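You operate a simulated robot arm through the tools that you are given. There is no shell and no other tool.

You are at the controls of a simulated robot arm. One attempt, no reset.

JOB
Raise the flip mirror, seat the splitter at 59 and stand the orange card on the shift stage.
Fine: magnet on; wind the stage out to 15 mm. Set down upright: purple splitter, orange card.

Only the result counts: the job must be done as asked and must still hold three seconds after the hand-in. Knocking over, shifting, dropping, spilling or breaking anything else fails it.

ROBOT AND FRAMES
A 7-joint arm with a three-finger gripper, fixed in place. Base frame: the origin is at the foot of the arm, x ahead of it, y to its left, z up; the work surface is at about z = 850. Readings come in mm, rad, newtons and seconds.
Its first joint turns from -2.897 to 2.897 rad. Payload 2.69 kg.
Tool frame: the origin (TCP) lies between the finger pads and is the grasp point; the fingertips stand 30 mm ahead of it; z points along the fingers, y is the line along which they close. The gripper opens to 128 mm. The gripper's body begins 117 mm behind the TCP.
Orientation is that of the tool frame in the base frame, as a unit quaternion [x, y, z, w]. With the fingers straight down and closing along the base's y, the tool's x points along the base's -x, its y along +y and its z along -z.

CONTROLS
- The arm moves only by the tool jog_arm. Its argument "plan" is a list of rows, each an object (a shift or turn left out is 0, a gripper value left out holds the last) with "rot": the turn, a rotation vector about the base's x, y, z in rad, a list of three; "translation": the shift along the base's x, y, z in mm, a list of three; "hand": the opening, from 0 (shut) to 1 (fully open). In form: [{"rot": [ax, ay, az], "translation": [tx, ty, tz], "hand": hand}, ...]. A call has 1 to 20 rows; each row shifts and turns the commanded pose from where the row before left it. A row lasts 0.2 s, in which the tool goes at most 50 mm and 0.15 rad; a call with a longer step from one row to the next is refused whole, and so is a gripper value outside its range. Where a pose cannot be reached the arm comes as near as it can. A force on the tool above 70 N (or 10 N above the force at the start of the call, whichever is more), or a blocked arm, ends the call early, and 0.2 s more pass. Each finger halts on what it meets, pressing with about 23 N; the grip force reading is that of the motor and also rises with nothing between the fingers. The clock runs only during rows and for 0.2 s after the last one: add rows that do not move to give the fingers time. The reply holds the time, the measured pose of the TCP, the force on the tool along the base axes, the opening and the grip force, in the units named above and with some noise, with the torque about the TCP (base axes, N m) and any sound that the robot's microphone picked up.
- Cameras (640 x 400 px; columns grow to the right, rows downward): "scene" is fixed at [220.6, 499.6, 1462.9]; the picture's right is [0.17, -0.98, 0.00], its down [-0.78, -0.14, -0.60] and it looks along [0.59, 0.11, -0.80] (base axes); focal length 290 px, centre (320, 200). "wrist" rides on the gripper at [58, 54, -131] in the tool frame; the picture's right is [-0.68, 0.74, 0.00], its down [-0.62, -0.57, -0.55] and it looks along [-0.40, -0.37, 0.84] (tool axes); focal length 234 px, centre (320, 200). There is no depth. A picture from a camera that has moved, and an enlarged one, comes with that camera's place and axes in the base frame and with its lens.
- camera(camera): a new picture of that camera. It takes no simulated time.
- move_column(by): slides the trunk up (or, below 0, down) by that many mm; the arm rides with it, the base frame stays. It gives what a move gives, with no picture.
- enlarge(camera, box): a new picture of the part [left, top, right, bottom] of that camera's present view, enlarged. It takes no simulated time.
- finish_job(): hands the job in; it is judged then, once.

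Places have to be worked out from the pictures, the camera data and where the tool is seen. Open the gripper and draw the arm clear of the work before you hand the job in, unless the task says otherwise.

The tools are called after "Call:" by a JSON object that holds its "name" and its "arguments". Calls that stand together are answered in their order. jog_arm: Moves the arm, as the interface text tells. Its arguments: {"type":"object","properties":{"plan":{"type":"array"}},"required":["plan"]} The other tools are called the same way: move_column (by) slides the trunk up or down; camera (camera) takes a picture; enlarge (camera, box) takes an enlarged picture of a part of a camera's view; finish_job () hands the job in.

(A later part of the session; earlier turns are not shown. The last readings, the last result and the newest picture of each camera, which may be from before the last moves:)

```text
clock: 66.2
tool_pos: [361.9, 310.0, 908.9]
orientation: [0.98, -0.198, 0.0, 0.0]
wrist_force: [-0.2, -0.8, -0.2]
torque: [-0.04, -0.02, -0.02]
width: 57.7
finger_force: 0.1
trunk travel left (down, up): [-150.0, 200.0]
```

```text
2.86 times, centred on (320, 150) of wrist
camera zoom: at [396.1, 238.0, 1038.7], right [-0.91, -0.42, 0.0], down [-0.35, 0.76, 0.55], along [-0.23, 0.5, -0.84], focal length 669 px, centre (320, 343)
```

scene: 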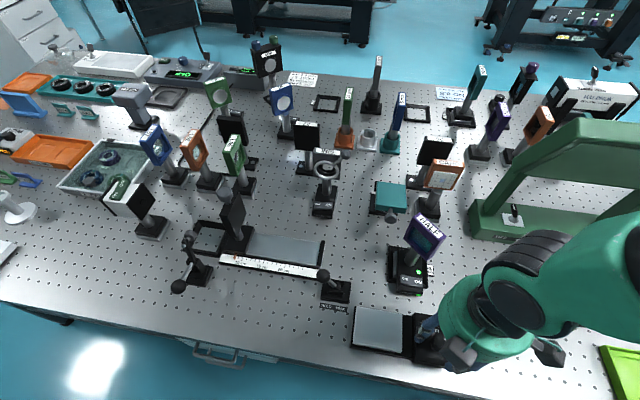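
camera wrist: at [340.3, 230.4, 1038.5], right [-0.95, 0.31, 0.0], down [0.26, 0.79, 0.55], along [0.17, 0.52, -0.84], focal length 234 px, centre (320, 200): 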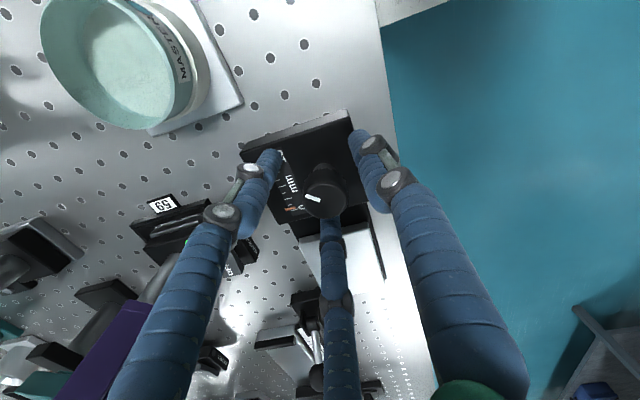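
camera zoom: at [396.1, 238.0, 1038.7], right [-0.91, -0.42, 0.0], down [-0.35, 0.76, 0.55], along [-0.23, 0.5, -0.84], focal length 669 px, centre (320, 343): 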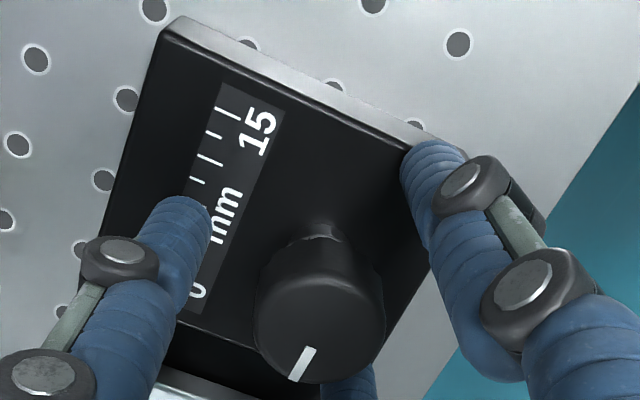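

Yaw is now about +157° and the knob is centred. I grip again and turn.

Call:
{"name": "jog_arm", "arguments": {"plan": [{"hand": 0.35}, {"hand": 0.28}, {"hand": 0.22}, {"hand": 0.17}, {"hand": 0.12}, {}, {"rot": [0, 0, -0.15]}, {"rot": [0, 0, -0.15]}, {"rot": [0, 0, -0.15]}, {"rot": [0, 0, -0.15]}, {"rot": [0, 0, -0.15]}, {"rot": [0, 0, -0.15]}, {"rot": [0, 0, -0.15]}, {"rot": [0, 0, -0.15]}, {"rot": [0, 0, -0.15]}, {"rot": [0, 0, -0.15]}, {}]}}

Call:
{"name": "enlarge", "arguments": {"camera": "wrist", "box": [240, 80, 400, 220]}}

Call:
{"name": "enlarge", "arguments": {"camera": "scene", "box": [340, 290, 470, 370]}}

```text
clock: 69.8
tool_pos: [363.4, 309.0, 908.7]
orientation: [-0.582, 0.813, 0.0, 0.001]
wrist_force: [1.3, 5.3, -4.8]
torque: [0.01, 0.0, 0.01]
width: 28.8
finger_force: 44.7
trunk travel left (down, up): [-150.0, 200.0]
```

```text
2.86 times, centred on (320, 150) of wrist
camera zoom: at [293.4, 272.5, 1038.7], right [-0.48, 0.88, 0.0], down [0.73, 0.4, 0.55], along [0.48, 0.26, -0.84], focal length 669 px, centre (320, 343)
```

zoom: 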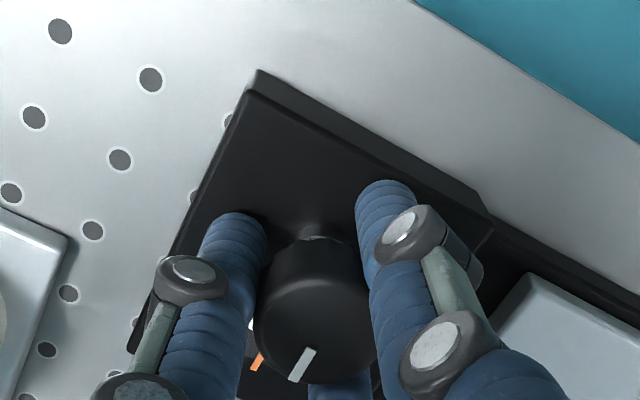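

```text
4.92 times, centred on (405, 330) of scene
camera zoom: at [220.6, 499.6, 1462.9], right [0.17, -0.98, 0.0], down [-0.78, -0.14, -0.6], along [0.59, 0.11, -0.8], focal length 1426 px, centre (-98, -440)
```

zoom: 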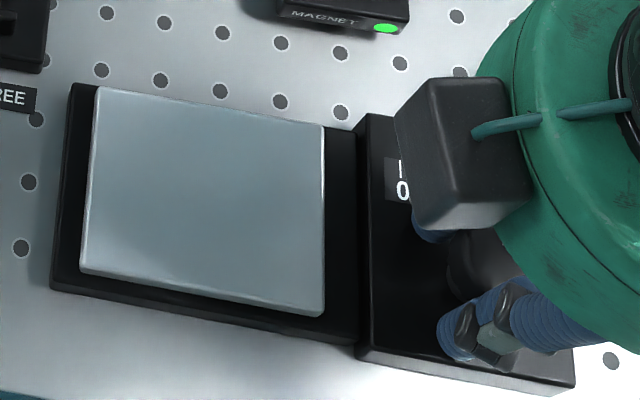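

The platform has moved about 8 mm. I continue turning 3.15 rad in two calls.

Call:
{"name": "jog_arm", "arguments": {"plan": [{"translation": [0, 0.3, 0]}, {"rot": [0, 0, -0.15]}, {"rot": [0, 0, -0.15]}, {"rot": [0, 0, -0.15]}, {"rot": [0, 0, -0.15]}, {"rot": [0, 0, -0.15]}, {"rot": [0, 0, -0.15]}, {"rot": [0, 0, -0.15]}, {"rot": [0, 0, -0.15]}, {"rot": [0, 0, -0.15]}, {"rot": [0, 0, -0.15]}, {"rot": [0, 0, -0.15]}, {}]}}

Call:
{"name": "jog_arm", "arguments": {"plan": [{"rot": [0, 0, -0.15]}, {"rot": [0, 0, -0.15]}, {"rot": [0, 0, -0.15]}, {"rot": [0, 0, -0.15]}, {"rot": [0, 0, -0.15]}, {"rot": [0, 0, -0.15]}, {"rot": [0, 0, -0.15]}, {"rot": [0, 0, -0.15]}, {"rot": [0, 0, -0.15]}, {"rot": [0, 0, -0.15]}, {}]}}

Call:
{"name": "enlarge", "arguments": {"camera": "wrist", "box": [240, 80, 400, 220]}}

Call:
{"name": "enlarge", "arguments": {"camera": "scene", "box": [340, 290, 470, 370]}}

```text
clock: 72.6
tool_pos: [362.9, 309.5, 908.2]
orientation: [0.204, 0.979, -0.001, -0.001]
wrist_force: [8.4, -7.3, 5.6]
torque: [-0.18, -0.13, 0.04]
width: 28.6
finger_force: 45.3
trunk travel left (down, up): [-150.0, 200.0]
```

```text
clock: 75.0
tool_pos: [363.0, 308.1, 909.4]
orientation: [0.816, 0.579, 0.0, -0.001]
wrist_force: [13.4, -9.8, 2.4]
torque: [-0.3, -0.24, -0.01]
width: 28.8
finger_force: 45.2
trunk travel left (down, up): [-150.0, 200.0]
```

```text
2.86 times, centred on (320, 150) of wrist
camera zoom: at [433.6, 347.5, 1038.6], right [0.47, -0.88, 0.0], down [-0.74, -0.39, 0.55], along [-0.49, -0.26, -0.84], focal length 669 px, centre (320, 343)
```

zoom: 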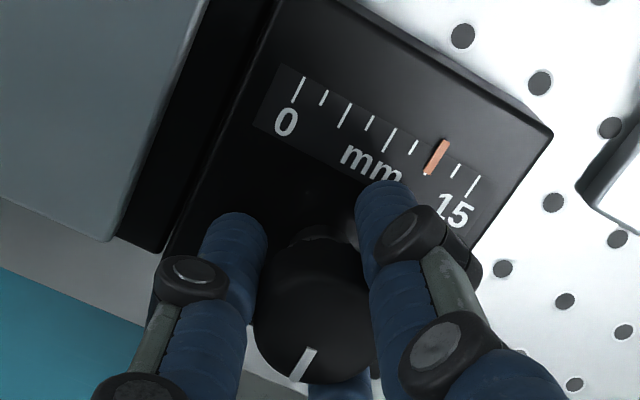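

```text
4.92 times, centred on (405, 330) of scene
camera zoom: at [220.6, 499.6, 1462.9], right [0.17, -0.98, 0.0], down [-0.78, -0.14, -0.6], along [0.59, 0.11, -0.8], focal length 1426 px, centre (-98, -440)
```

zoom: 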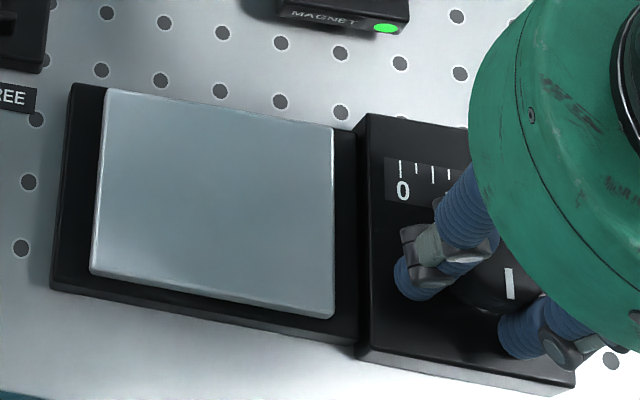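

The pointer sits on the sixth of eight intervals, about 11.25 mm, so 1.25 mm/rad and about 3 rad remain. I release, re-centre slightly and unwind 3.15 rad.

Call:
{"name": "jog_arm", "arguments": {"plan": [{"hand": 0.45}, {}, {}, {"translation": [0.6, -0.4, 0], "rot": [0, 0, 0.15]}, {"rot": [0, 0, 0.15]}, {"rot": [0, 0, 0.15]}, {"rot": [0, 0, 0.15]}, {"rot": [0, 0, 0.15]}, {"rot": [0, 0, 0.15]}, {"rot": [0, 0, 0.15]}, {"rot": [0, 0, 0.15]}, {"rot": [0, 0, 0.15]}, {"rot": [0, 0, 0.15]}, {"rot": [0, 0, 0.15]}, {"rot": [0, 0, 0.15]}, {"rot": [0, 0, 0.15]}]}}

Call:
{"name": "jog_arm", "arguments": {"plan": [{"rot": [0, 0, 0.15]}, {"rot": [0, 0, 0.15]}, {"rot": [0, 0, 0.15]}, {"rot": [0, 0, 0.15]}, {"rot": [0, 0, 0.15]}, {"rot": [0, 0, 0.15]}, {"rot": [0, 0, 0.15]}, {"rot": [0, 0, 0.15]}, {}, {"hand": 0.35}, {"hand": 0.28}, {"hand": 0.22}, {"hand": 0.17}, {"hand": 0.12}, {}]}}

Call:
{"name": "jog_arm", "arguments": {"plan": [{"rot": [0, 0, -0.15]}, {"rot": [0, 0, -0.15]}, {"rot": [0, 0, -0.15]}, {"rot": [0, 0, -0.15]}, {"rot": [0, 0, -0.15]}, {"rot": [0, 0, -0.15]}, {"rot": [0, 0, -0.15]}, {"rot": [0, 0, -0.15]}, {"rot": [0, 0, -0.15]}, {"rot": [0, 0, -0.15]}, {"rot": [0, 0, -0.15]}, {"rot": [0, 0, -0.15]}, {"rot": [0, 0, -0.15]}, {"rot": [0, 0, -0.15]}, {"rot": [0, 0, -0.15]}, {"rot": [0, 0, -0.15]}, {"rot": [0, 0, -0.15]}, {}]}}

Call:
{"name": "enlarge", "arguments": {"camera": "wrist", "box": [240, 80, 400, 220]}}

Call:
{"name": "enlarge", "arguments": {"camera": "scene", "box": [340, 290, 470, 370]}}

```text
clock: 78.4
tool_pos: [364.3, 308.7, 910.1]
orientation: [-0.023, 1.0, 0.0, 0.0]
wrist_force: [-0.2, 0.1, 0.5]
torque: [-0.03, 0.01, 0.02]
width: 57.7
finger_force: 0.2
trunk travel left (down, up): [-150.0, 200.0]
```

```text
clock: 81.6
tool_pos: [363.7, 309.2, 908.5]
orientation: [-0.582, 0.813, 0.0, 0.0]
wrist_force: [-10.8, 5.6, 0.3]
torque: [0.19, 0.19, 0.02]
width: 28.7
finger_force: 44.8
trunk travel left (down, up): [-150.0, 200.0]
```

```text
clock: 85.4
tool_pos: [364.5, 309.6, 908.9]
orientation: [0.608, 0.794, 0.0, -0.001]
wrist_force: [-1.1, 0.9, -10.1]
torque: [0.04, 0.01, -0.03]
width: 28.8
finger_force: 45.3
trunk travel left (down, up): [-150.0, 200.0]
```

```text
2.86 times, centred on (320, 150) of wrist
camera zoom: at [400.4, 380.7, 1038.5], right [0.89, -0.46, 0.0], down [-0.39, -0.74, 0.55], along [-0.26, -0.49, -0.84], focal length 669 px, centre (320, 343)
```

zoom: 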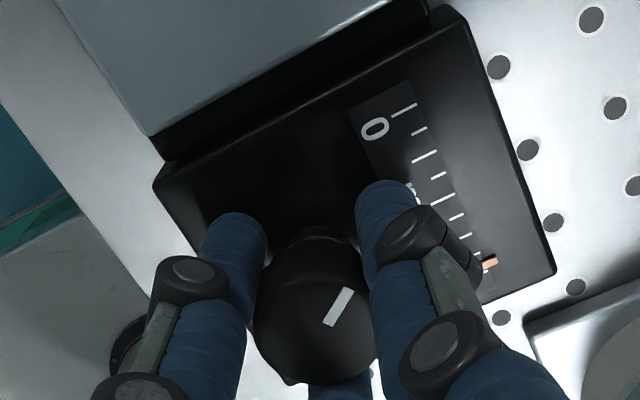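

```text
4.92 times, centred on (405, 330) of scene
camera zoom: at [220.6, 499.6, 1462.9], right [0.17, -0.98, 0.0], down [-0.78, -0.14, -0.6], along [0.59, 0.11, -0.8], focal length 1426 px, centre (-98, -440)
```

zoom: 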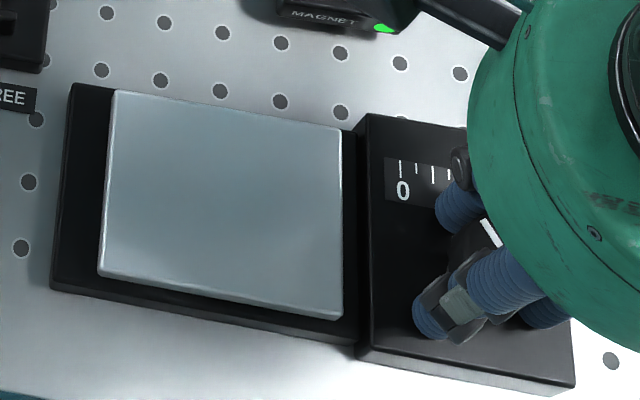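

By my count it is near 14.4 mm. I turn 0.3 rad more and read the scale.

Call:
{"name": "jog_arm", "arguments": {"plan": [{"rot": [0, 0, -0.15]}, {"rot": [0, 0, -0.1]}, {}]}}

Call:
{"name": "enlarge", "arguments": {"camera": "wrist", "box": [280, 80, 400, 180]}}

```text
clock: 86.2
tool_pos: [362.1, 309.4, 907.5]
orientation: [0.702, 0.712, -0.001, -0.001]
wrist_force: [-6.8, 3.9, -9.3]
torque: [0.19, 0.26, 0.0]
width: 28.6
finger_force: 45.0
trunk travel left (down, up): [-150.0, 200.0]
```

```text
4.00 times, centred on (340, 130) of wrist
camera zoom: at [416.6, 369.5, 1038.5], right [0.75, -0.67, 0.0], down [-0.56, -0.62, 0.55], along [-0.37, -0.41, -0.84], focal length 937 px, centre (240, 480)
```

zoom: 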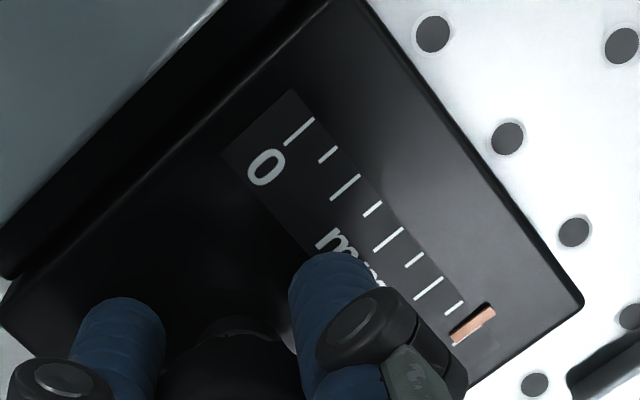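

The pointer is just short of the 15 tick by my reading, about 0.3–0.4 mm. I turn 0.25 rad more and look again.

Call:
{"name": "jog_arm", "arguments": {"plan": [{"rot": [0, 0, -0.13]}, {"rot": [0, 0, -0.12]}, {}]}}

Call:
{"name": "enlarge", "arguments": {"camera": "wrist", "box": [300, 80, 400, 160]}}

```text
clock: 87.0
tool_pos: [364.2, 309.6, 908.7]
orientation: [0.786, 0.618, -0.001, 0.0]
wrist_force: [-8.8, 2.0, -10.5]
torque: [0.03, 0.27, -0.02]
width: 28.8
finger_force: 44.6
trunk travel left (down, up): [-150.0, 200.0]
```

```text
5.00 times, centred on (350, 120) of wrist
camera zoom: at [429.7, 354.5, 1038.5], right [0.56, -0.83, 0.0], down [-0.69, -0.47, 0.55], along [-0.46, -0.31, -0.83], focal length 1171 px, centre (170, 600)
```

zoom: 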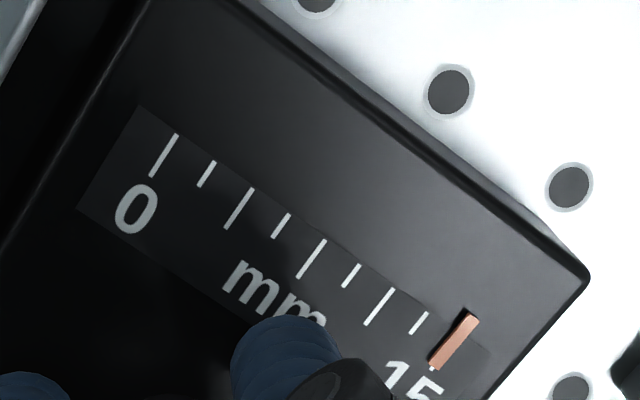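

The pointer now overlies the 15 tick from this angle. I release the knob, rise clear, and check with the unobstructed scene camera.

Call:
{"name": "jog_arm", "arguments": {"plan": [{"hand": 0.45}, {}, {}, {"translation": [0, 0, 20]}, {"translation": [0, 0, 40]}, {"translation": [0, 0, 45]}, {"translation": [0, -40, 30]}, {"translation": [0, -45, 20]}, {"translation": [0, -45, 0]}, {}]}}

Call:
{"name": "enlarge", "arguments": {"camera": "scene", "box": [405, 305, 465, 345]}}

Call:
{"name": "enlarge", "arguments": {"camera": "scene", "box": [340, 290, 470, 370]}}

Call:
{"name": "camera", "arguments": {"camera": "wrist"}}

```text
clock: 89.2
tool_pos: [362.9, 178.4, 1063.5]
orientation: [0.785, 0.619, 0.0, -0.002]
wrist_force: [0.4, -0.2, 0.4]
torque: [0.05, 0.0, 0.03]
width: 57.8
finger_force: 0.0
trunk travel left (down, up): [-150.0, 200.0]
```

```text
10.00 times, centred on (435, 325) of scene
camera zoom: at [220.6, 499.6, 1462.9], right [0.17, -0.98, 0.0], down [-0.78, -0.14, -0.6], along [0.59, 0.11, -0.8], focal length 2896 px, centre (-830, -1050)
```

zoom: 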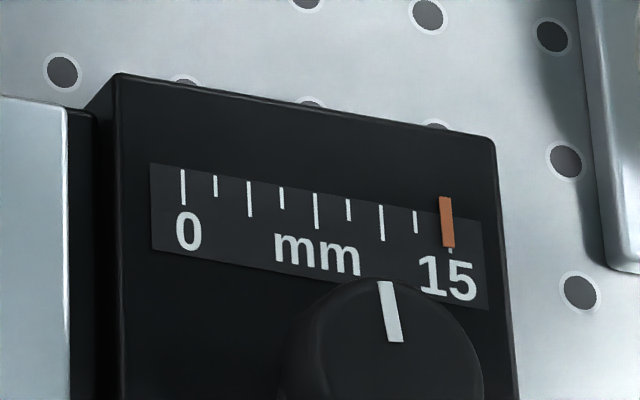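

```text
4.92 times, centred on (405, 330) of scene
camera zoom: at [220.6, 499.6, 1462.9], right [0.17, -0.98, 0.0], down [-0.78, -0.14, -0.6], along [0.59, 0.11, -0.8], focal length 1426 px, centre (-98, -440)
```

zoom: 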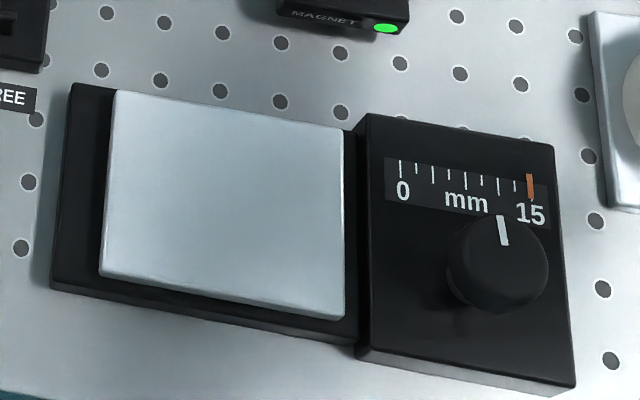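

```text
taken
camera wrist: at [429.7, 223.7, 1194.0], right [0.56, -0.83, 0.0], down [-0.69, -0.47, 0.55], along [-0.46, -0.31, -0.84], focal length 234 px, centre (320, 200)
```

wrist: 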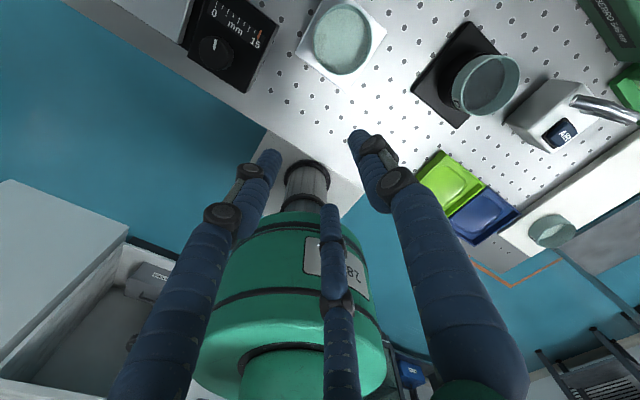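

The scene view shows the pointer right on 15. Next, the flip mirror: my triangulation puts its plate at z about 955–978 with the ball near (566,418,966), so I view it from the side with a tilted wrist to see the hinge.

Call:
{"name": "jog_arm", "arguments": {"plan": [{"translation": [0, 0, 45], "rot": [0, 0, 0.15], "hand": 0.0}, {"translation": [0, 0, 12], "rot": [0, 0, 0.15]}, {"translation": [20, 35, 0], "rot": [0, 0, 0.15]}, {"translation": [20, 35, 0], "rot": [0, 0, 0.15]}, {"translation": [20, 35, 0], "rot": [0, 0, 0.15]}, {"translation": [20, 35, 0], "rot": [0, 0, 0.15]}, {"translation": [20, 35, 0], "rot": [0, 0, 0.15]}, {"translation": [20, 35, 0], "rot": [0, 0, 0.15]}, {"translation": [20, 35, 0], "rot": [0, 0, 0.15]}, {"translation": [20, 30, 0], "rot": [0, 0, 0.15]}, {"translation": [20, 30, 0], "rot": [0, 0, 0.15]}, {"translation": [19, 3, 0], "rot": [0, 0, 0.16]}]}}

```text
refused: row 12 steps farther than a row can; nothing moved
```

The last turn exceeded 0.15 rad; I resend with smaller steps.

Call:
{"name": "jog_arm", "arguments": {"plan": [{"translation": [0, 0, 45], "rot": [0, 0, 0.15], "hand": 0.0}, {"translation": [0, 0, 12], "rot": [0, 0, 0.15]}, {"translation": [20, 35, 0], "rot": [0, 0, 0.15]}, {"translation": [20, 35, 0], "rot": [0, 0, 0.15]}, {"translation": [20, 35, 0], "rot": [0, 0, 0.15]}, {"translation": [20, 35, 0], "rot": [0, 0, 0.15]}, {"translation": [20, 35, 0], "rot": [0, 0, 0.15]}, {"translation": [20, 35, 0], "rot": [0, 0, 0.15]}, {"translation": [20, 35, 0], "rot": [0, 0, 0.15]}, {"translation": [20, 30, 0], "rot": [0, 0, 0.15]}, {"translation": [20, 30, 0], "rot": [0, 0, 0.15]}, {"translation": [19, 3, 0], "rot": [0, 0, 0.15]}, {}]}}

Call:
{"name": "jog_arm", "arguments": {"plan": [{"rot": [0, -0.12, 0]}, {"rot": [0, -0.12, 0]}, {"rot": [0, -0.12, 0]}, {"rot": [0, -0.12, 0]}, {"rot": [0, -0.12, 0]}, {"translation": [0, 0, -40]}, {"translation": [0, 0, -40]}, {}]}}

Call:
{"name": "camera", "arguments": {"camera": "wrist"}}

Call:
{"name": "camera", "arguments": {"camera": "scene"}}

```text
clock: 92.0
tool_pos: [563.6, 487.4, 1120.2]
orientation: [0.003, 1.0, -0.001, 0.0]
wrist_force: [0.0, -0.2, -0.9]
torque: [0.02, -0.01, -0.02]
width: 2.5
finger_force: 22.8
trunk travel left (down, up): [-150.0, 200.0]
```

```text
clock: 93.8
tool_pos: [562.9, 487.8, 1040.7]
orientation: [0.003, 0.955, 0.001, 0.296]
wrist_force: [0.7, 0.7, -0.5]
torque: [-0.01, 0.05, -0.02]
width: 2.2
finger_force: 22.4
trunk travel left (down, up): [-150.0, 200.0]
```

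```text
taken
camera wrist: at [441.7, 542.8, 1114.6], right [0.56, 0.73, 0.38], down [0.19, -0.57, 0.8], along [0.8, -0.38, -0.46], focal length 234 px, centre (320, 200)
```

wrist: 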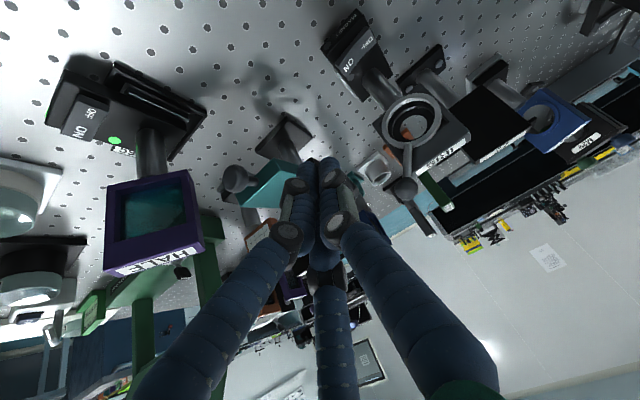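

```text
taken
```

scene: 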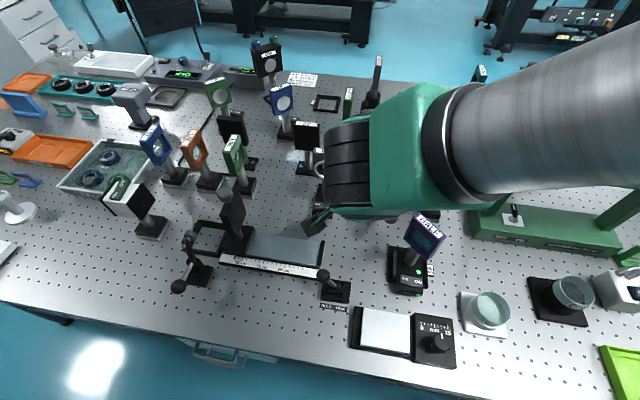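

The fingers hide part of the mirror; I enlarge and then shift sideways to see it fully.

Call:
{"name": "enlarge", "arguments": {"camera": "wrist", "box": [200, 90, 340, 230]}}

Call:
{"name": "jog_arm", "arguments": {"plan": [{"translation": [-30, 30, 0]}, {"translation": [-20, 35, 0]}, {"translation": [0, 30, -10]}, {}]}}

Call:
{"name": "enlarge", "arguments": {"camera": "wrist", "box": [180, 100, 340, 240]}}

Call:
{"name": "camera", "arguments": {"camera": "wrist"}}

```text
2.86 times, centred on (270, 160) of wrist
camera zoom: at [441.7, 542.8, 1114.6], right [0.56, 0.73, 0.38], down [0.19, -0.57, 0.8], along [0.8, -0.38, -0.46], focal length 669 px, centre (463, 314)
```

zoom: 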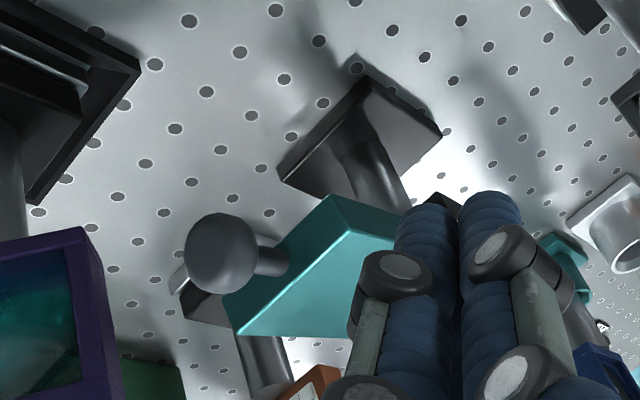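

```text
clock: 94.8
tool_pos: [512.3, 580.4, 1030.7]
orientation: [0.004, 0.955, 0.0, 0.295]
wrist_force: [-0.5, 1.0, -0.7]
torque: [-0.04, -0.04, -0.04]
width: 2.3
finger_force: 23.4
trunk travel left (down, up): [-150.0, 200.0]
```

```text
2.86 times, centred on (260, 170) of wrist
camera zoom: at [391.3, 637.3, 1104.4], right [0.56, 0.73, 0.38], down [0.19, -0.57, 0.8], along [0.8, -0.38, -0.46], focal length 669 px, centre (491, 286)
```

zoom: 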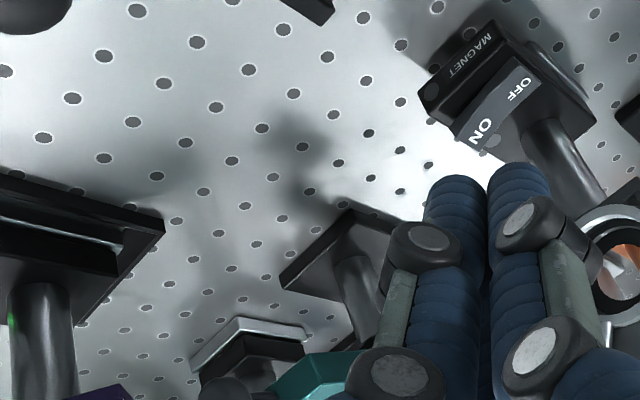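

```text
taken
camera wrist: at [391.3, 637.3, 1104.4], right [0.56, 0.73, 0.38], down [0.19, -0.57, 0.8], along [0.8, -0.38, -0.46], focal length 234 px, centre (320, 200)
```

wrist: 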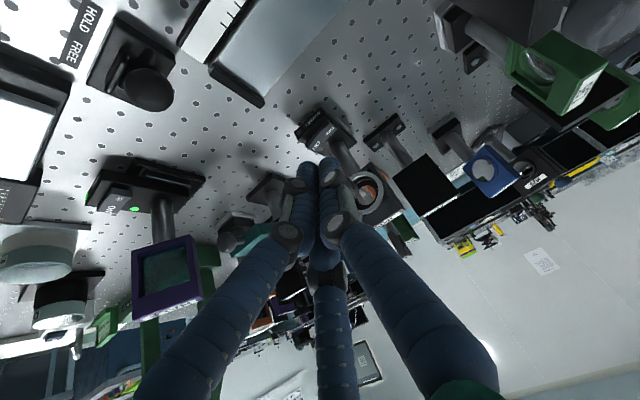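

The mirror sits on a post with its hinge near x≈675, plate and ball reaching toward -x; the ball is about 24 mm. I straighten the tool, yaw -30° so digits straddle the stem, and look down at the ball from above.

Call:
{"name": "jog_arm", "arguments": {"plan": [{"translation": [0, 0, 40], "rot": [0, 0.12, 0]}, {"translation": [0, 0, 40], "rot": [0, 0.12, 0]}, {"rot": [0, 0.12, 0]}, {"rot": [0, 0.12, 0]}, {"rot": [0, 0.12, 0]}, {"translation": [10, -40, 0], "rot": [0, 0, -0.13], "hand": 0.5}, {"translation": [14, -40, 0], "rot": [0, 0, -0.13]}, {"translation": [15, -41, 0], "rot": [0, 0, -0.13]}, {"translation": [14, -41, 0], "rot": [0, 0, -0.134]}, {}]}}

Call:
{"name": "camera", "arguments": {"camera": "wrist"}}

Call:
{"name": "enlarge", "arguments": {"camera": "wrist", "box": [230, 60, 410, 220]}}

Call:
{"name": "enlarge", "arguments": {"camera": "scene", "box": [340, 150, 480, 250]}}

```text
clock: 97.0
tool_pos: [564.7, 419.4, 1110.3]
orientation: [0.263, 0.965, -0.001, -0.001]
wrist_force: [-0.7, 0.5, -0.4]
torque: [0.06, -0.02, -0.03]
width: 64.1
finger_force: 0.1
trunk travel left (down, up): [-150.0, 200.0]
```

```text
taken
camera wrist: at [542.7, 496.0, 1240.1], right [0.96, 0.29, 0.0], down [0.24, -0.8, 0.55], along [0.16, -0.53, -0.84], focal length 234 px, centre (320, 200)
```

wrist: 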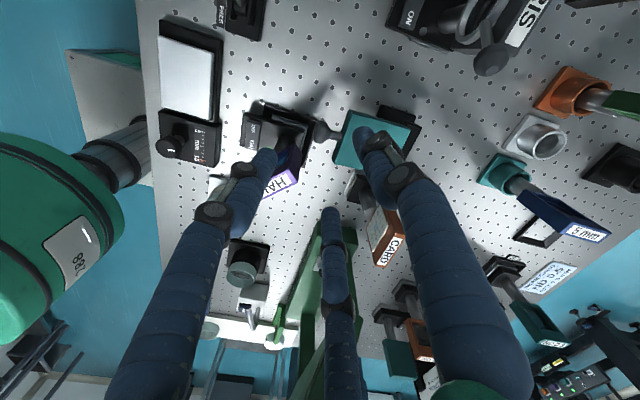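

```text
2.50 times, centred on (320, 140) of wrist
camera zoom: at [542.7, 496.0, 1240.1], right [0.96, 0.29, 0.0], down [0.24, -0.8, 0.55], along [0.16, -0.53, -0.84], focal length 585 px, centre (320, 350)
```

zoom: 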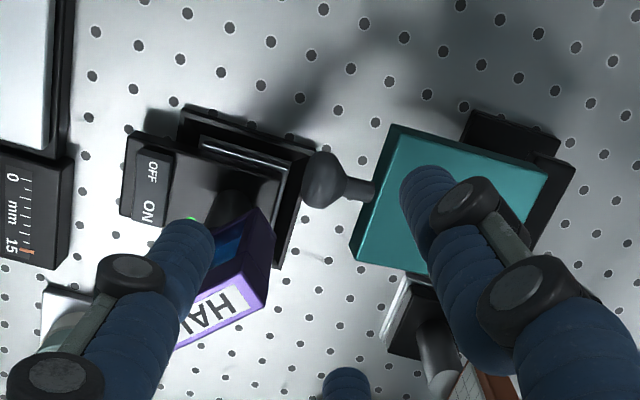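

```text
4.00 times, centred on (410, 200) of scene
camera zoom: at [220.6, 499.6, 1462.9], right [0.17, -0.98, 0.0], down [-0.78, -0.14, -0.6], along [0.59, 0.11, -0.8], focal length 1158 px, centre (-40, 200)
```

zoom: 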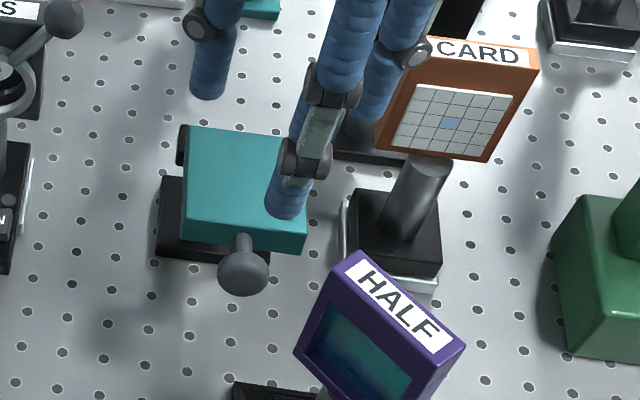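

The ball is at about (568,416.5,967), with its plate inclined some 15° up toward it and the hinge near (676,417,937). I narrow the hand to 0.28, descend to just above the ball and verify alignment.

Call:
{"name": "jog_arm", "arguments": {"plan": [{"translation": [0.5, -2.5, -40], "hand": 0.28}, {"translation": [0, 0, -40]}, {"translation": [0, 0, -8]}, {}]}}

Call:
{"name": "camera", "arguments": {"camera": "wrist"}}

Call:
{"name": "enlarge", "arguments": {"camera": "wrist", "box": [250, 100, 390, 220]}}

Call:
{"name": "enlarge", "arguments": {"camera": "scene", "box": [350, 150, 450, 240]}}

```text
clock: 98.0
tool_pos: [566.8, 417.1, 1021.9]
orientation: [0.262, 0.965, 0.0, 0.001]
wrist_force: [0.1, 0.1, -1.0]
torque: [0.03, -0.01, 0.01]
width: 36.0
finger_force: 0.1
trunk travel left (down, up): [-150.0, 200.0]
```

```text
taken
camera wrist: at [543.5, 494.6, 1152.5], right [0.96, 0.29, 0.0], down [0.24, -0.8, 0.55], along [0.16, -0.53, -0.84], focal length 234 px, centre (320, 200)
```

wrist: 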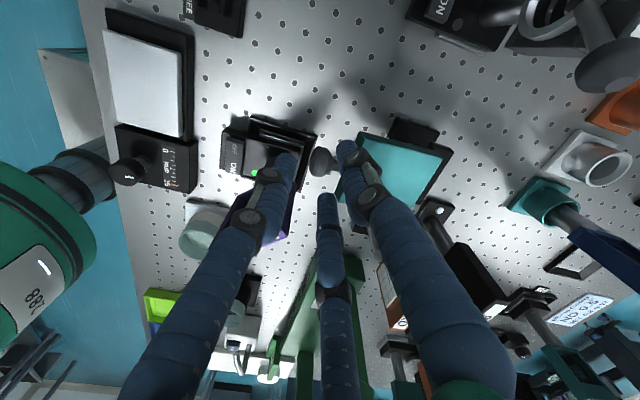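

```text
3.33 times, centred on (320, 160) of wrist
camera zoom: at [543.5, 494.6, 1152.5], right [0.96, 0.29, 0.0], down [0.24, -0.8, 0.55], along [0.16, -0.53, -0.84], focal length 781 px, centre (320, 333)
```

zoom: 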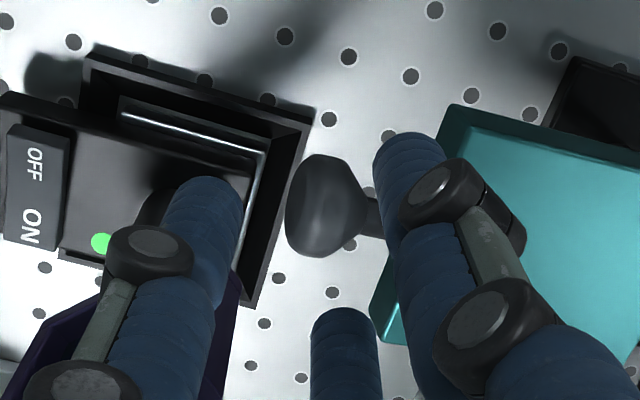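

```text
4.44 times, centred on (400, 195) of scene
camera zoom: at [220.6, 499.6, 1462.9], right [0.17, -0.98, 0.0], down [-0.78, -0.14, -0.6], along [0.59, 0.11, -0.8], focal length 1287 px, centre (-36, 222)
```

zoom: 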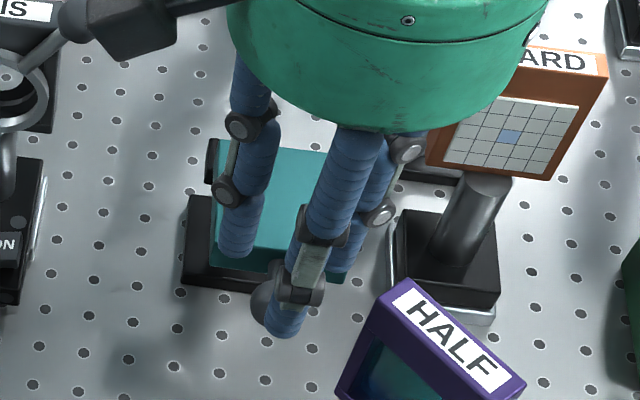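

The knob is mushroom-shaped, about 26 mm across, centred near (568.5,415.3). I trim y and descend to TCP z = 989, then close gently.

Call:
{"name": "jog_arm", "arguments": {"plan": [{"translation": [0, -1.5, 0]}, {"translation": [0, 0, -15]}, {"translation": [0, 0, -10]}, {"translation": [0, 0, -8]}, {}]}}

Call:
{"name": "enlarge", "arguments": {"camera": "wrist", "box": [250, 100, 390, 220]}}

Call:
{"name": "enlarge", "arguments": {"camera": "scene", "box": [350, 150, 450, 240]}}

```text
clock: 99.2
tool_pos: [566.0, 416.0, 990.5]
orientation: [0.262, 0.965, 0.0, 0.0]
wrist_force: [0.9, 0.3, 0.0]
torque: [0.03, 0.0, -0.03]
width: 35.8
finger_force: 0.1
trunk travel left (down, up): [-150.0, 200.0]
```

```text
3.33 times, centred on (320, 160) of wrist
camera zoom: at [543.4, 493.2, 1119.9], right [0.96, 0.29, 0.0], down [0.24, -0.8, 0.55], along [0.16, -0.53, -0.84], focal length 781 px, centre (320, 333)
```

zoom: 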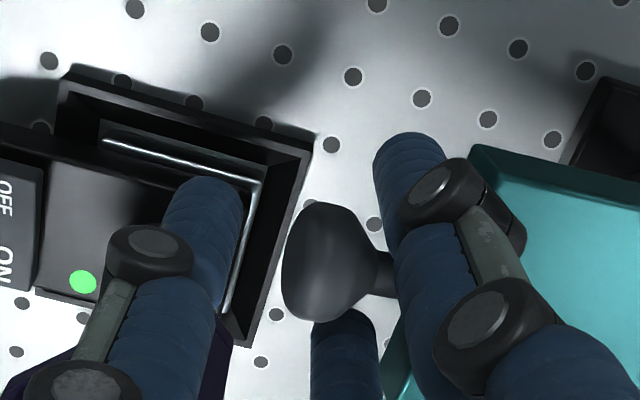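

```text
4.44 times, centred on (400, 195) of scene
camera zoom: at [220.6, 499.6, 1462.9], right [0.17, -0.98, 0.0], down [-0.78, -0.14, -0.6], along [0.59, 0.11, -0.8], focal length 1287 px, centre (-36, 222)
```

zoom: 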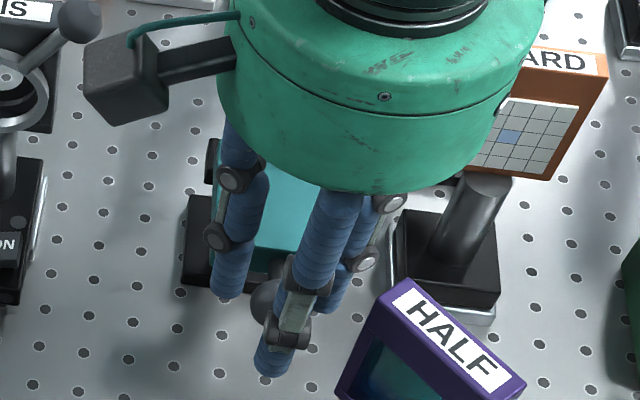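

The knob lies centred between the digits and nothing else is touched. I close on it.

Call:
{"name": "jog_arm", "arguments": {"plan": [{"hand": 0.24}, {"hand": 0.2}, {"hand": 0.16}, {"hand": 0.12}, {}]}}

Call:
{"name": "enlarge", "arguments": {"camera": "wrist", "box": [250, 100, 390, 220]}}

```text
clock: 100.4
tool_pos: [569.7, 414.0, 990.3]
orientation: [0.264, 0.965, 0.0, 0.0]
wrist_force: [30.2, -16.3, -6.1]
torque: [-0.48, -0.87, -0.06]
width: 18.5
finger_force: 44.1
trunk travel left (down, up): [-150.0, 200.0]
```

```text
3.33 times, centred on (320, 160) of wrist
camera zoom: at [546.0, 492.2, 1119.9], right [0.96, 0.29, 0.0], down [0.24, -0.8, 0.55], along [0.16, -0.52, -0.84], focal length 781 px, centre (320, 333)
```

zoom: 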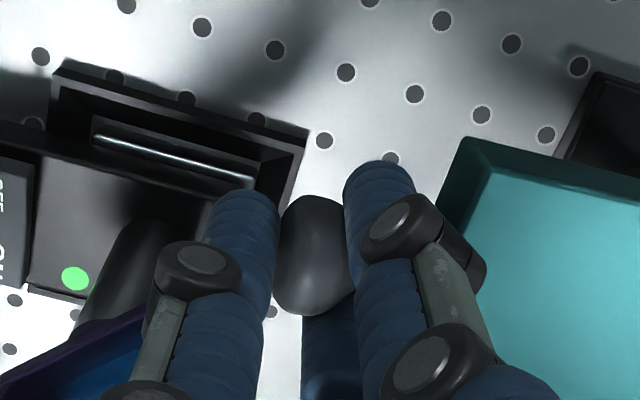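

The digits have closed behind the mushroom head (18.5 mm), pulling the tool a little; I relieve the side load by following it.

Call:
{"name": "jog_arm", "arguments": {"plan": [{"translation": [2.5, -1.3, 0]}, {}]}}

```text
clock: 101.0
tool_pos: [569.6, 414.4, 990.1]
orientation: [0.262, 0.965, -0.001, 0.0]
wrist_force: [12.2, -0.2, 0.6]
torque: [0.3, -0.56, 0.05]
width: 18.6
finger_force: 44.4
trunk travel left (down, up): [-150.0, 200.0]
```

Load is small now. I start lifting along the hinge arc (radius about 111 mm), two steps first, and read the forces.

Call:
{"name": "jog_arm", "arguments": {"plan": [{"translation": [1.0, 0, 5]}, {"translation": [2.5, 0, 5.5]}, {"translation": [4, 0, 10]}, {}]}}

Call:
{"name": "enlarge", "arguments": {"camera": "scene", "box": [350, 150, 450, 240]}}

```text
clock: 102.0
tool_pos: [576.3, 416.9, 1010.0]
orientation: [0.262, 0.965, -0.001, -0.001]
wrist_force: [-0.2, 6.9, -10.2]
torque: [0.16, 0.88, -0.05]
width: 19.3
finger_force: 44.5
trunk travel left (down, up): [-150.0, 200.0]
```

```text
4.44 times, centred on (400, 195) of scene
camera zoom: at [220.6, 499.6, 1462.9], right [0.17, -0.98, 0.0], down [-0.78, -0.14, -0.6], along [0.59, 0.11, -0.8], focal length 1287 px, centre (-36, 222)
```

zoom: 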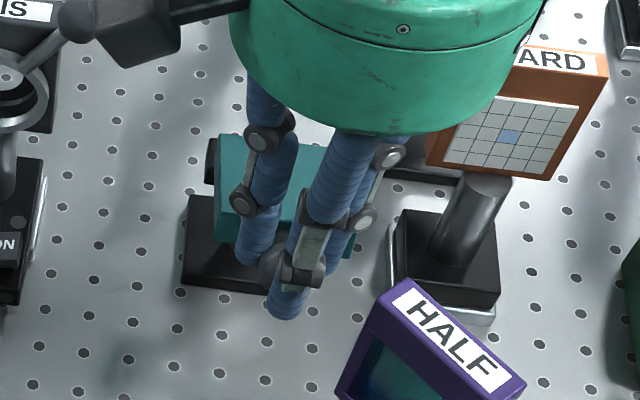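

The plate is rising with small forces. I continue along the arc.

Call:
{"name": "jog_arm", "arguments": {"plan": [{"translation": [5.6, 0, 9.6]}, {"translation": [6.5, 0, 9]}, {}]}}

```text
clock: 102.8
tool_pos: [586.5, 414.1, 1030.7]
orientation: [0.262, 0.965, 0.0, -0.001]
wrist_force: [-11.6, 2.4, 9.3]
torque: [-0.06, 0.29, -0.02]
width: 21.2
finger_force: 44.5
trunk travel left (down, up): [-150.0, 200.0]
```

The reaction points slightly outward, so the true radius is a bit larger. I continue with a small outward correction.

Call:
{"name": "jog_arm", "arguments": {"plan": [{"translation": [6.3, 0, 9.2]}, {"translation": [7.6, 0, 8.2]}, {}]}}

Call:
{"name": "enlarge", "arguments": {"camera": "scene", "box": [350, 140, 450, 230]}}

```text
clock: 103.6
tool_pos: [600.2, 414.4, 1045.9]
orientation: [0.263, 0.965, -0.001, -0.001]
wrist_force: [-14.3, 6.4, 6.6]
torque: [0.27, 1.07, -0.07]
width: 21.4
finger_force: 44.9
trunk travel left (down, up): [-150.0, 200.0]
```

```text
4.44 times, centred on (400, 185) of scene
camera zoom: at [220.6, 499.6, 1462.9], right [0.17, -0.98, 0.0], down [-0.78, -0.14, -0.6], along [0.59, 0.11, -0.8], focal length 1287 px, centre (-36, 267)
```

zoom: 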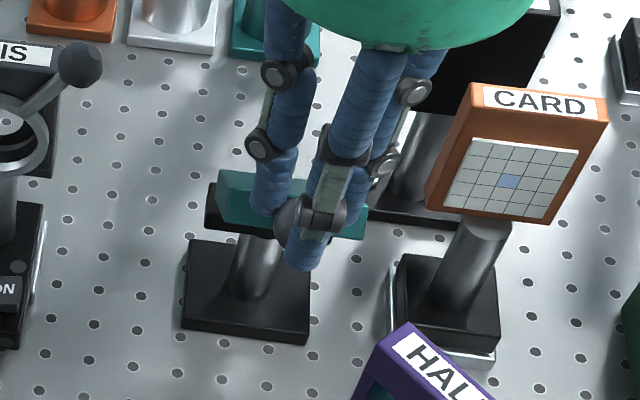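

The plate is past 45° and the loads are modest. I continue the arc.

Call:
{"name": "jog_arm", "arguments": {"plan": [{"translation": [8.3, 0, 7.9]}, {"translation": [9.5, 0, 6.4]}, {"translation": [10.2, 0, 5.3]}, {}]}}

Call:
{"name": "enlarge", "arguments": {"camera": "scene", "box": [350, 130, 450, 220]}}

```text
clock: 104.6
tool_pos: [629.0, 414.6, 1068.6]
orientation: [0.262, 0.965, 0.001, 0.001]
wrist_force: [-18.3, 6.4, 33.0]
torque: [0.36, 0.89, -0.37]
width: 23.6
finger_force: 6.1
trunk travel left (down, up): [-150.0, 200.0]
```

```text
4.44 times, centred on (400, 175) of scene
camera zoom: at [220.6, 499.6, 1462.9], right [0.17, -0.98, 0.0], down [-0.78, -0.14, -0.6], along [0.59, 0.11, -0.8], focal length 1287 px, centre (-36, 311)
```

zoom: 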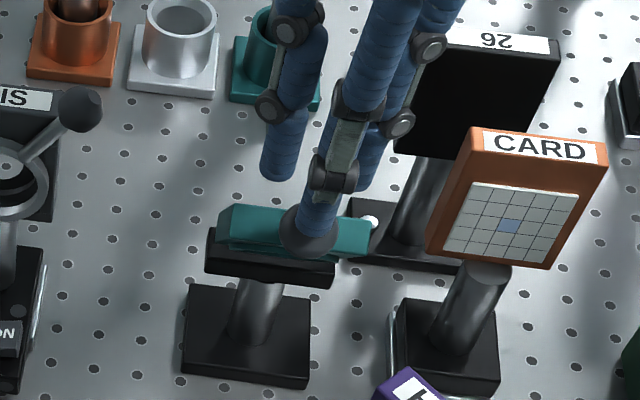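

The grip has slipped: the tips now ride on top of the knob with the plate at roughly 54°. I lift slightly to see whether the hinge holds the plate there by itself.

Call:
{"name": "jog_arm", "arguments": {"plan": [{"translation": [0, 0, 8]}, {"translation": [0, 0, 10]}, {}, {}]}}

Call:
{"name": "enlarge", "arguments": {"camera": "scene", "box": [350, 130, 450, 220]}}

Call:
{"name": "enlarge", "arguments": {"camera": "wrist", "box": [250, 100, 390, 220]}}

```text
clock: 105.6
tool_pos: [629.3, 415.3, 1083.8]
orientation: [0.262, 0.965, -0.001, -0.001]
wrist_force: [0.8, 1.0, -0.4]
torque: [0.0, -0.01, 0.0]
width: 15.6
finger_force: 0.0
trunk travel left (down, up): [-150.0, 200.0]
```

```text
4.44 times, centred on (400, 175) of scene
camera zoom: at [220.6, 499.6, 1462.9], right [0.17, -0.98, 0.0], down [-0.78, -0.14, -0.6], along [0.59, 0.11, -0.8], focal length 1287 px, centre (-36, 311)
```

zoom: 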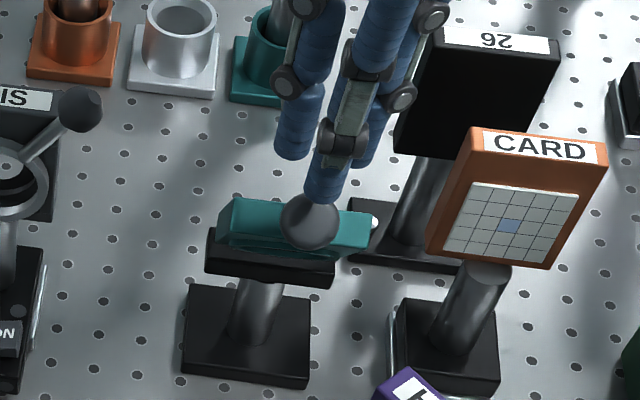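

```text
3.33 times, centred on (320, 160) of wrist
camera zoom: at [607.0, 492.1, 1213.4], right [0.96, 0.29, 0.0], down [0.25, -0.8, 0.55], along [0.16, -0.53, -0.84], focal length 781 px, centre (320, 333)
```

zoom: 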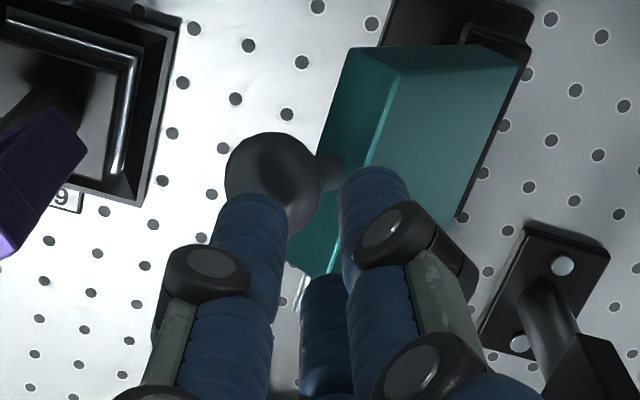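

The hinge holds by friction, with the knob at about (619,415,1025). I shut the hand, go to its -x side and will push it on with the closed fingertips.

Call:
{"name": "jog_arm", "arguments": {"plan": [{"translation": [0, 0, 20], "hand": 0.0}, {"translation": [-25, 0, 0]}, {"translation": [-25, 0, 0]}, {"translation": [0, 0, -30]}, {"translation": [0, 0, -34]}, {}]}}

Call:
{"name": "enlarge", "arguments": {"camera": "scene", "box": [350, 130, 450, 220]}}

Call:
{"name": "enlarge", "arguments": {"camera": "wrist", "box": [250, 100, 390, 220]}}

```text
clock: 107.0
tool_pos: [581.3, 415.8, 1038.2]
orientation: [0.262, 0.965, 0.0, -0.001]
wrist_force: [0.1, 0.1, -0.2]
torque: [-0.03, 0.08, -0.01]
width: 2.2
finger_force: 22.7
trunk travel left (down, up): [-150.0, 200.0]
```

```text
4.44 times, centred on (400, 175) of scene
camera zoom: at [220.6, 499.6, 1462.9], right [0.17, -0.98, 0.0], down [-0.78, -0.14, -0.6], along [0.59, 0.11, -0.8], focal length 1287 px, centre (-36, 311)
```

zoom: 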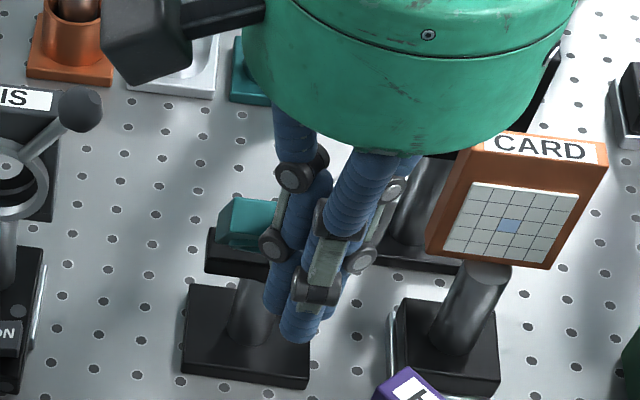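

```text
3.33 times, centred on (320, 160) of wrist
camera zoom: at [558.2, 492.8, 1168.8], right [0.96, 0.29, 0.0], down [0.25, -0.8, 0.55], along [0.16, -0.53, -0.84], focal length 781 px, centre (320, 333)
```

zoom: 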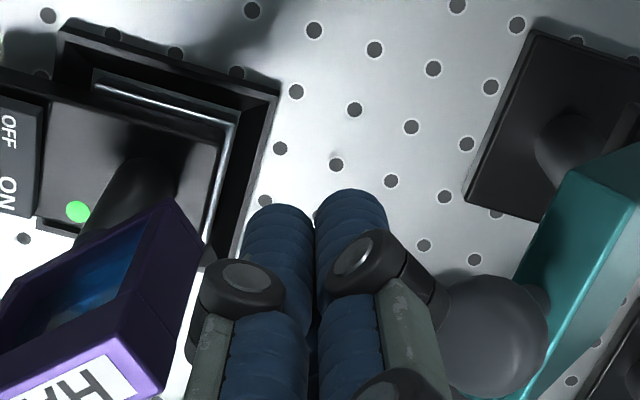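

The closed digits stand just on the -x side of the knob. I push +x in small steps, reading the force.

Call:
{"name": "jog_arm", "arguments": {"plan": [{"translation": [8, 0, 0]}, {"translation": [8, 0, 0]}, {"translation": [8, 0, 1]}, {"translation": [8, 0, 1]}, {}]}}

Call:
{"name": "enlarge", "arguments": {"camera": "scene", "box": [350, 130, 450, 220]}}

```text
clock: 108.2
tool_pos: [612.3, 414.6, 1040.5]
orientation: [0.262, 0.965, -0.001, -0.001]
wrist_force: [0.4, 0.6, 0.4]
torque: [0.0, 0.02, 0.02]
width: 1.8
finger_force: 31.6
trunk travel left (down, up): [-150.0, 200.0]
```

```text
4.44 times, centred on (400, 175) of scene
camera zoom: at [220.6, 499.6, 1462.9], right [0.17, -0.98, 0.0], down [-0.78, -0.14, -0.6], along [0.59, 0.11, -0.8], focal length 1287 px, centre (-36, 311)
```

zoom: 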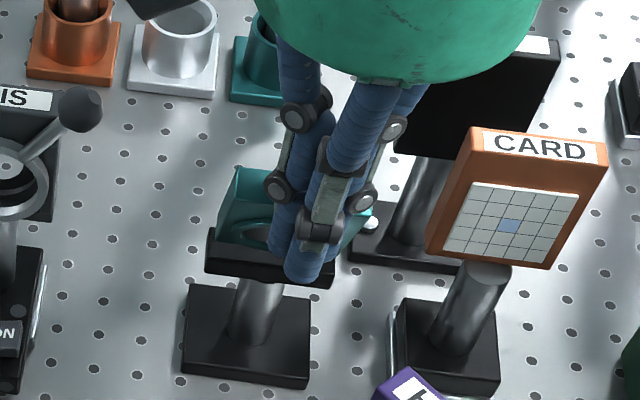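

The plate follows easily and its mirror face is appearing. I keep pushing +x in steps.

Call:
{"name": "jog_arm", "arguments": {"plan": [{"translation": [7, 0, 1]}, {"translation": [7, 0, 1]}, {}]}}

Call:
{"name": "enlarge", "arguments": {"camera": "scene", "box": [350, 130, 450, 220]}}

Call:
{"name": "enlarge", "arguments": {"camera": "wrist", "box": [280, 100, 440, 240]}}

```text
clock: 109.0
tool_pos: [625.3, 415.0, 1043.5]
orientation: [0.261, 0.965, -0.001, -0.001]
wrist_force: [-0.7, -0.1, -0.5]
torque: [0.0, 0.02, 0.0]
width: 2.2
finger_force: 31.1
trunk travel left (down, up): [-150.0, 200.0]
```

```text
4.44 times, centred on (400, 175) of scene
camera zoom: at [220.6, 499.6, 1462.9], right [0.17, -0.98, 0.0], down [-0.78, -0.14, -0.6], along [0.59, 0.11, -0.8], focal length 1287 px, centre (-36, 311)
```

zoom: 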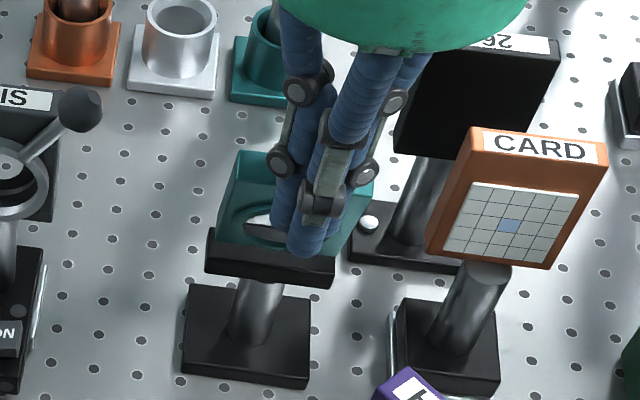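

```text
2.86 times, centred on (360, 170) of wrist
camera zoom: at [603.2, 492.0, 1173.0], right [0.96, 0.29, 0.0], down [0.25, -0.8, 0.55], along [0.16, -0.53, -0.84], focal length 669 px, centre (206, 286)
```

zoom: 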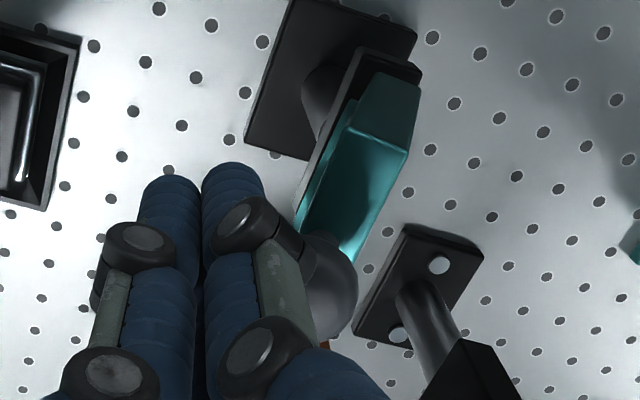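

The plate is nearing vertical. I continue in 5 mm steps.

Call:
{"name": "jog_arm", "arguments": {"plan": [{"translation": [5, 0, 0]}, {"translation": [5, 0, 0]}, {}]}}

Call:
{"name": "enlarge", "arguments": {"camera": "wrist", "box": [280, 100, 440, 240]}}

Call:
{"name": "enlarge", "arguments": {"camera": "scene", "box": [350, 130, 450, 220]}}

```text
clock: 109.8
tool_pos: [635.6, 414.0, 1043.4]
orientation: [0.262, 0.965, 0.0, -0.001]
wrist_force: [0.8, 0.5, 0.5]
torque: [0.0, 0.04, 0.01]
width: 2.0
finger_force: 31.6
trunk travel left (down, up): [-150.0, 200.0]
```

```text
2.86 times, centred on (360, 170) of wrist
camera zoom: at [613.3, 492.0, 1173.1], right [0.96, 0.29, 0.0], down [0.24, -0.8, 0.55], along [0.16, -0.53, -0.84], focal length 669 px, centre (206, 286)
```

zoom: 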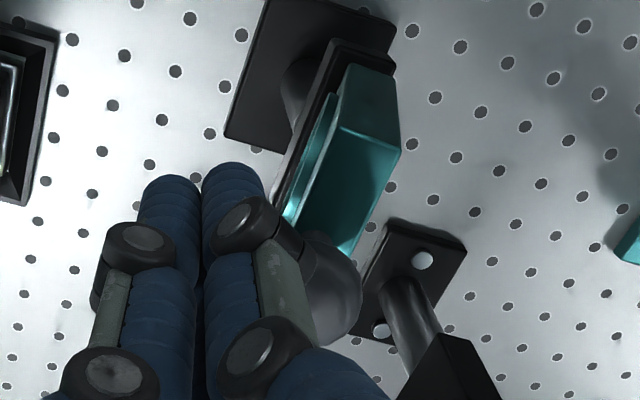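

```text
4.44 times, centred on (400, 175) of scene
camera zoom: at [220.6, 499.6, 1462.9], right [0.17, -0.98, 0.0], down [-0.78, -0.14, -0.6], along [0.59, 0.11, -0.8], focal length 1287 px, centre (-36, 311)
```

zoom: 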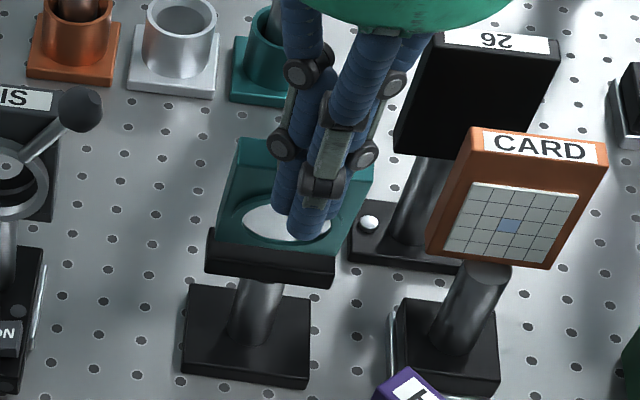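

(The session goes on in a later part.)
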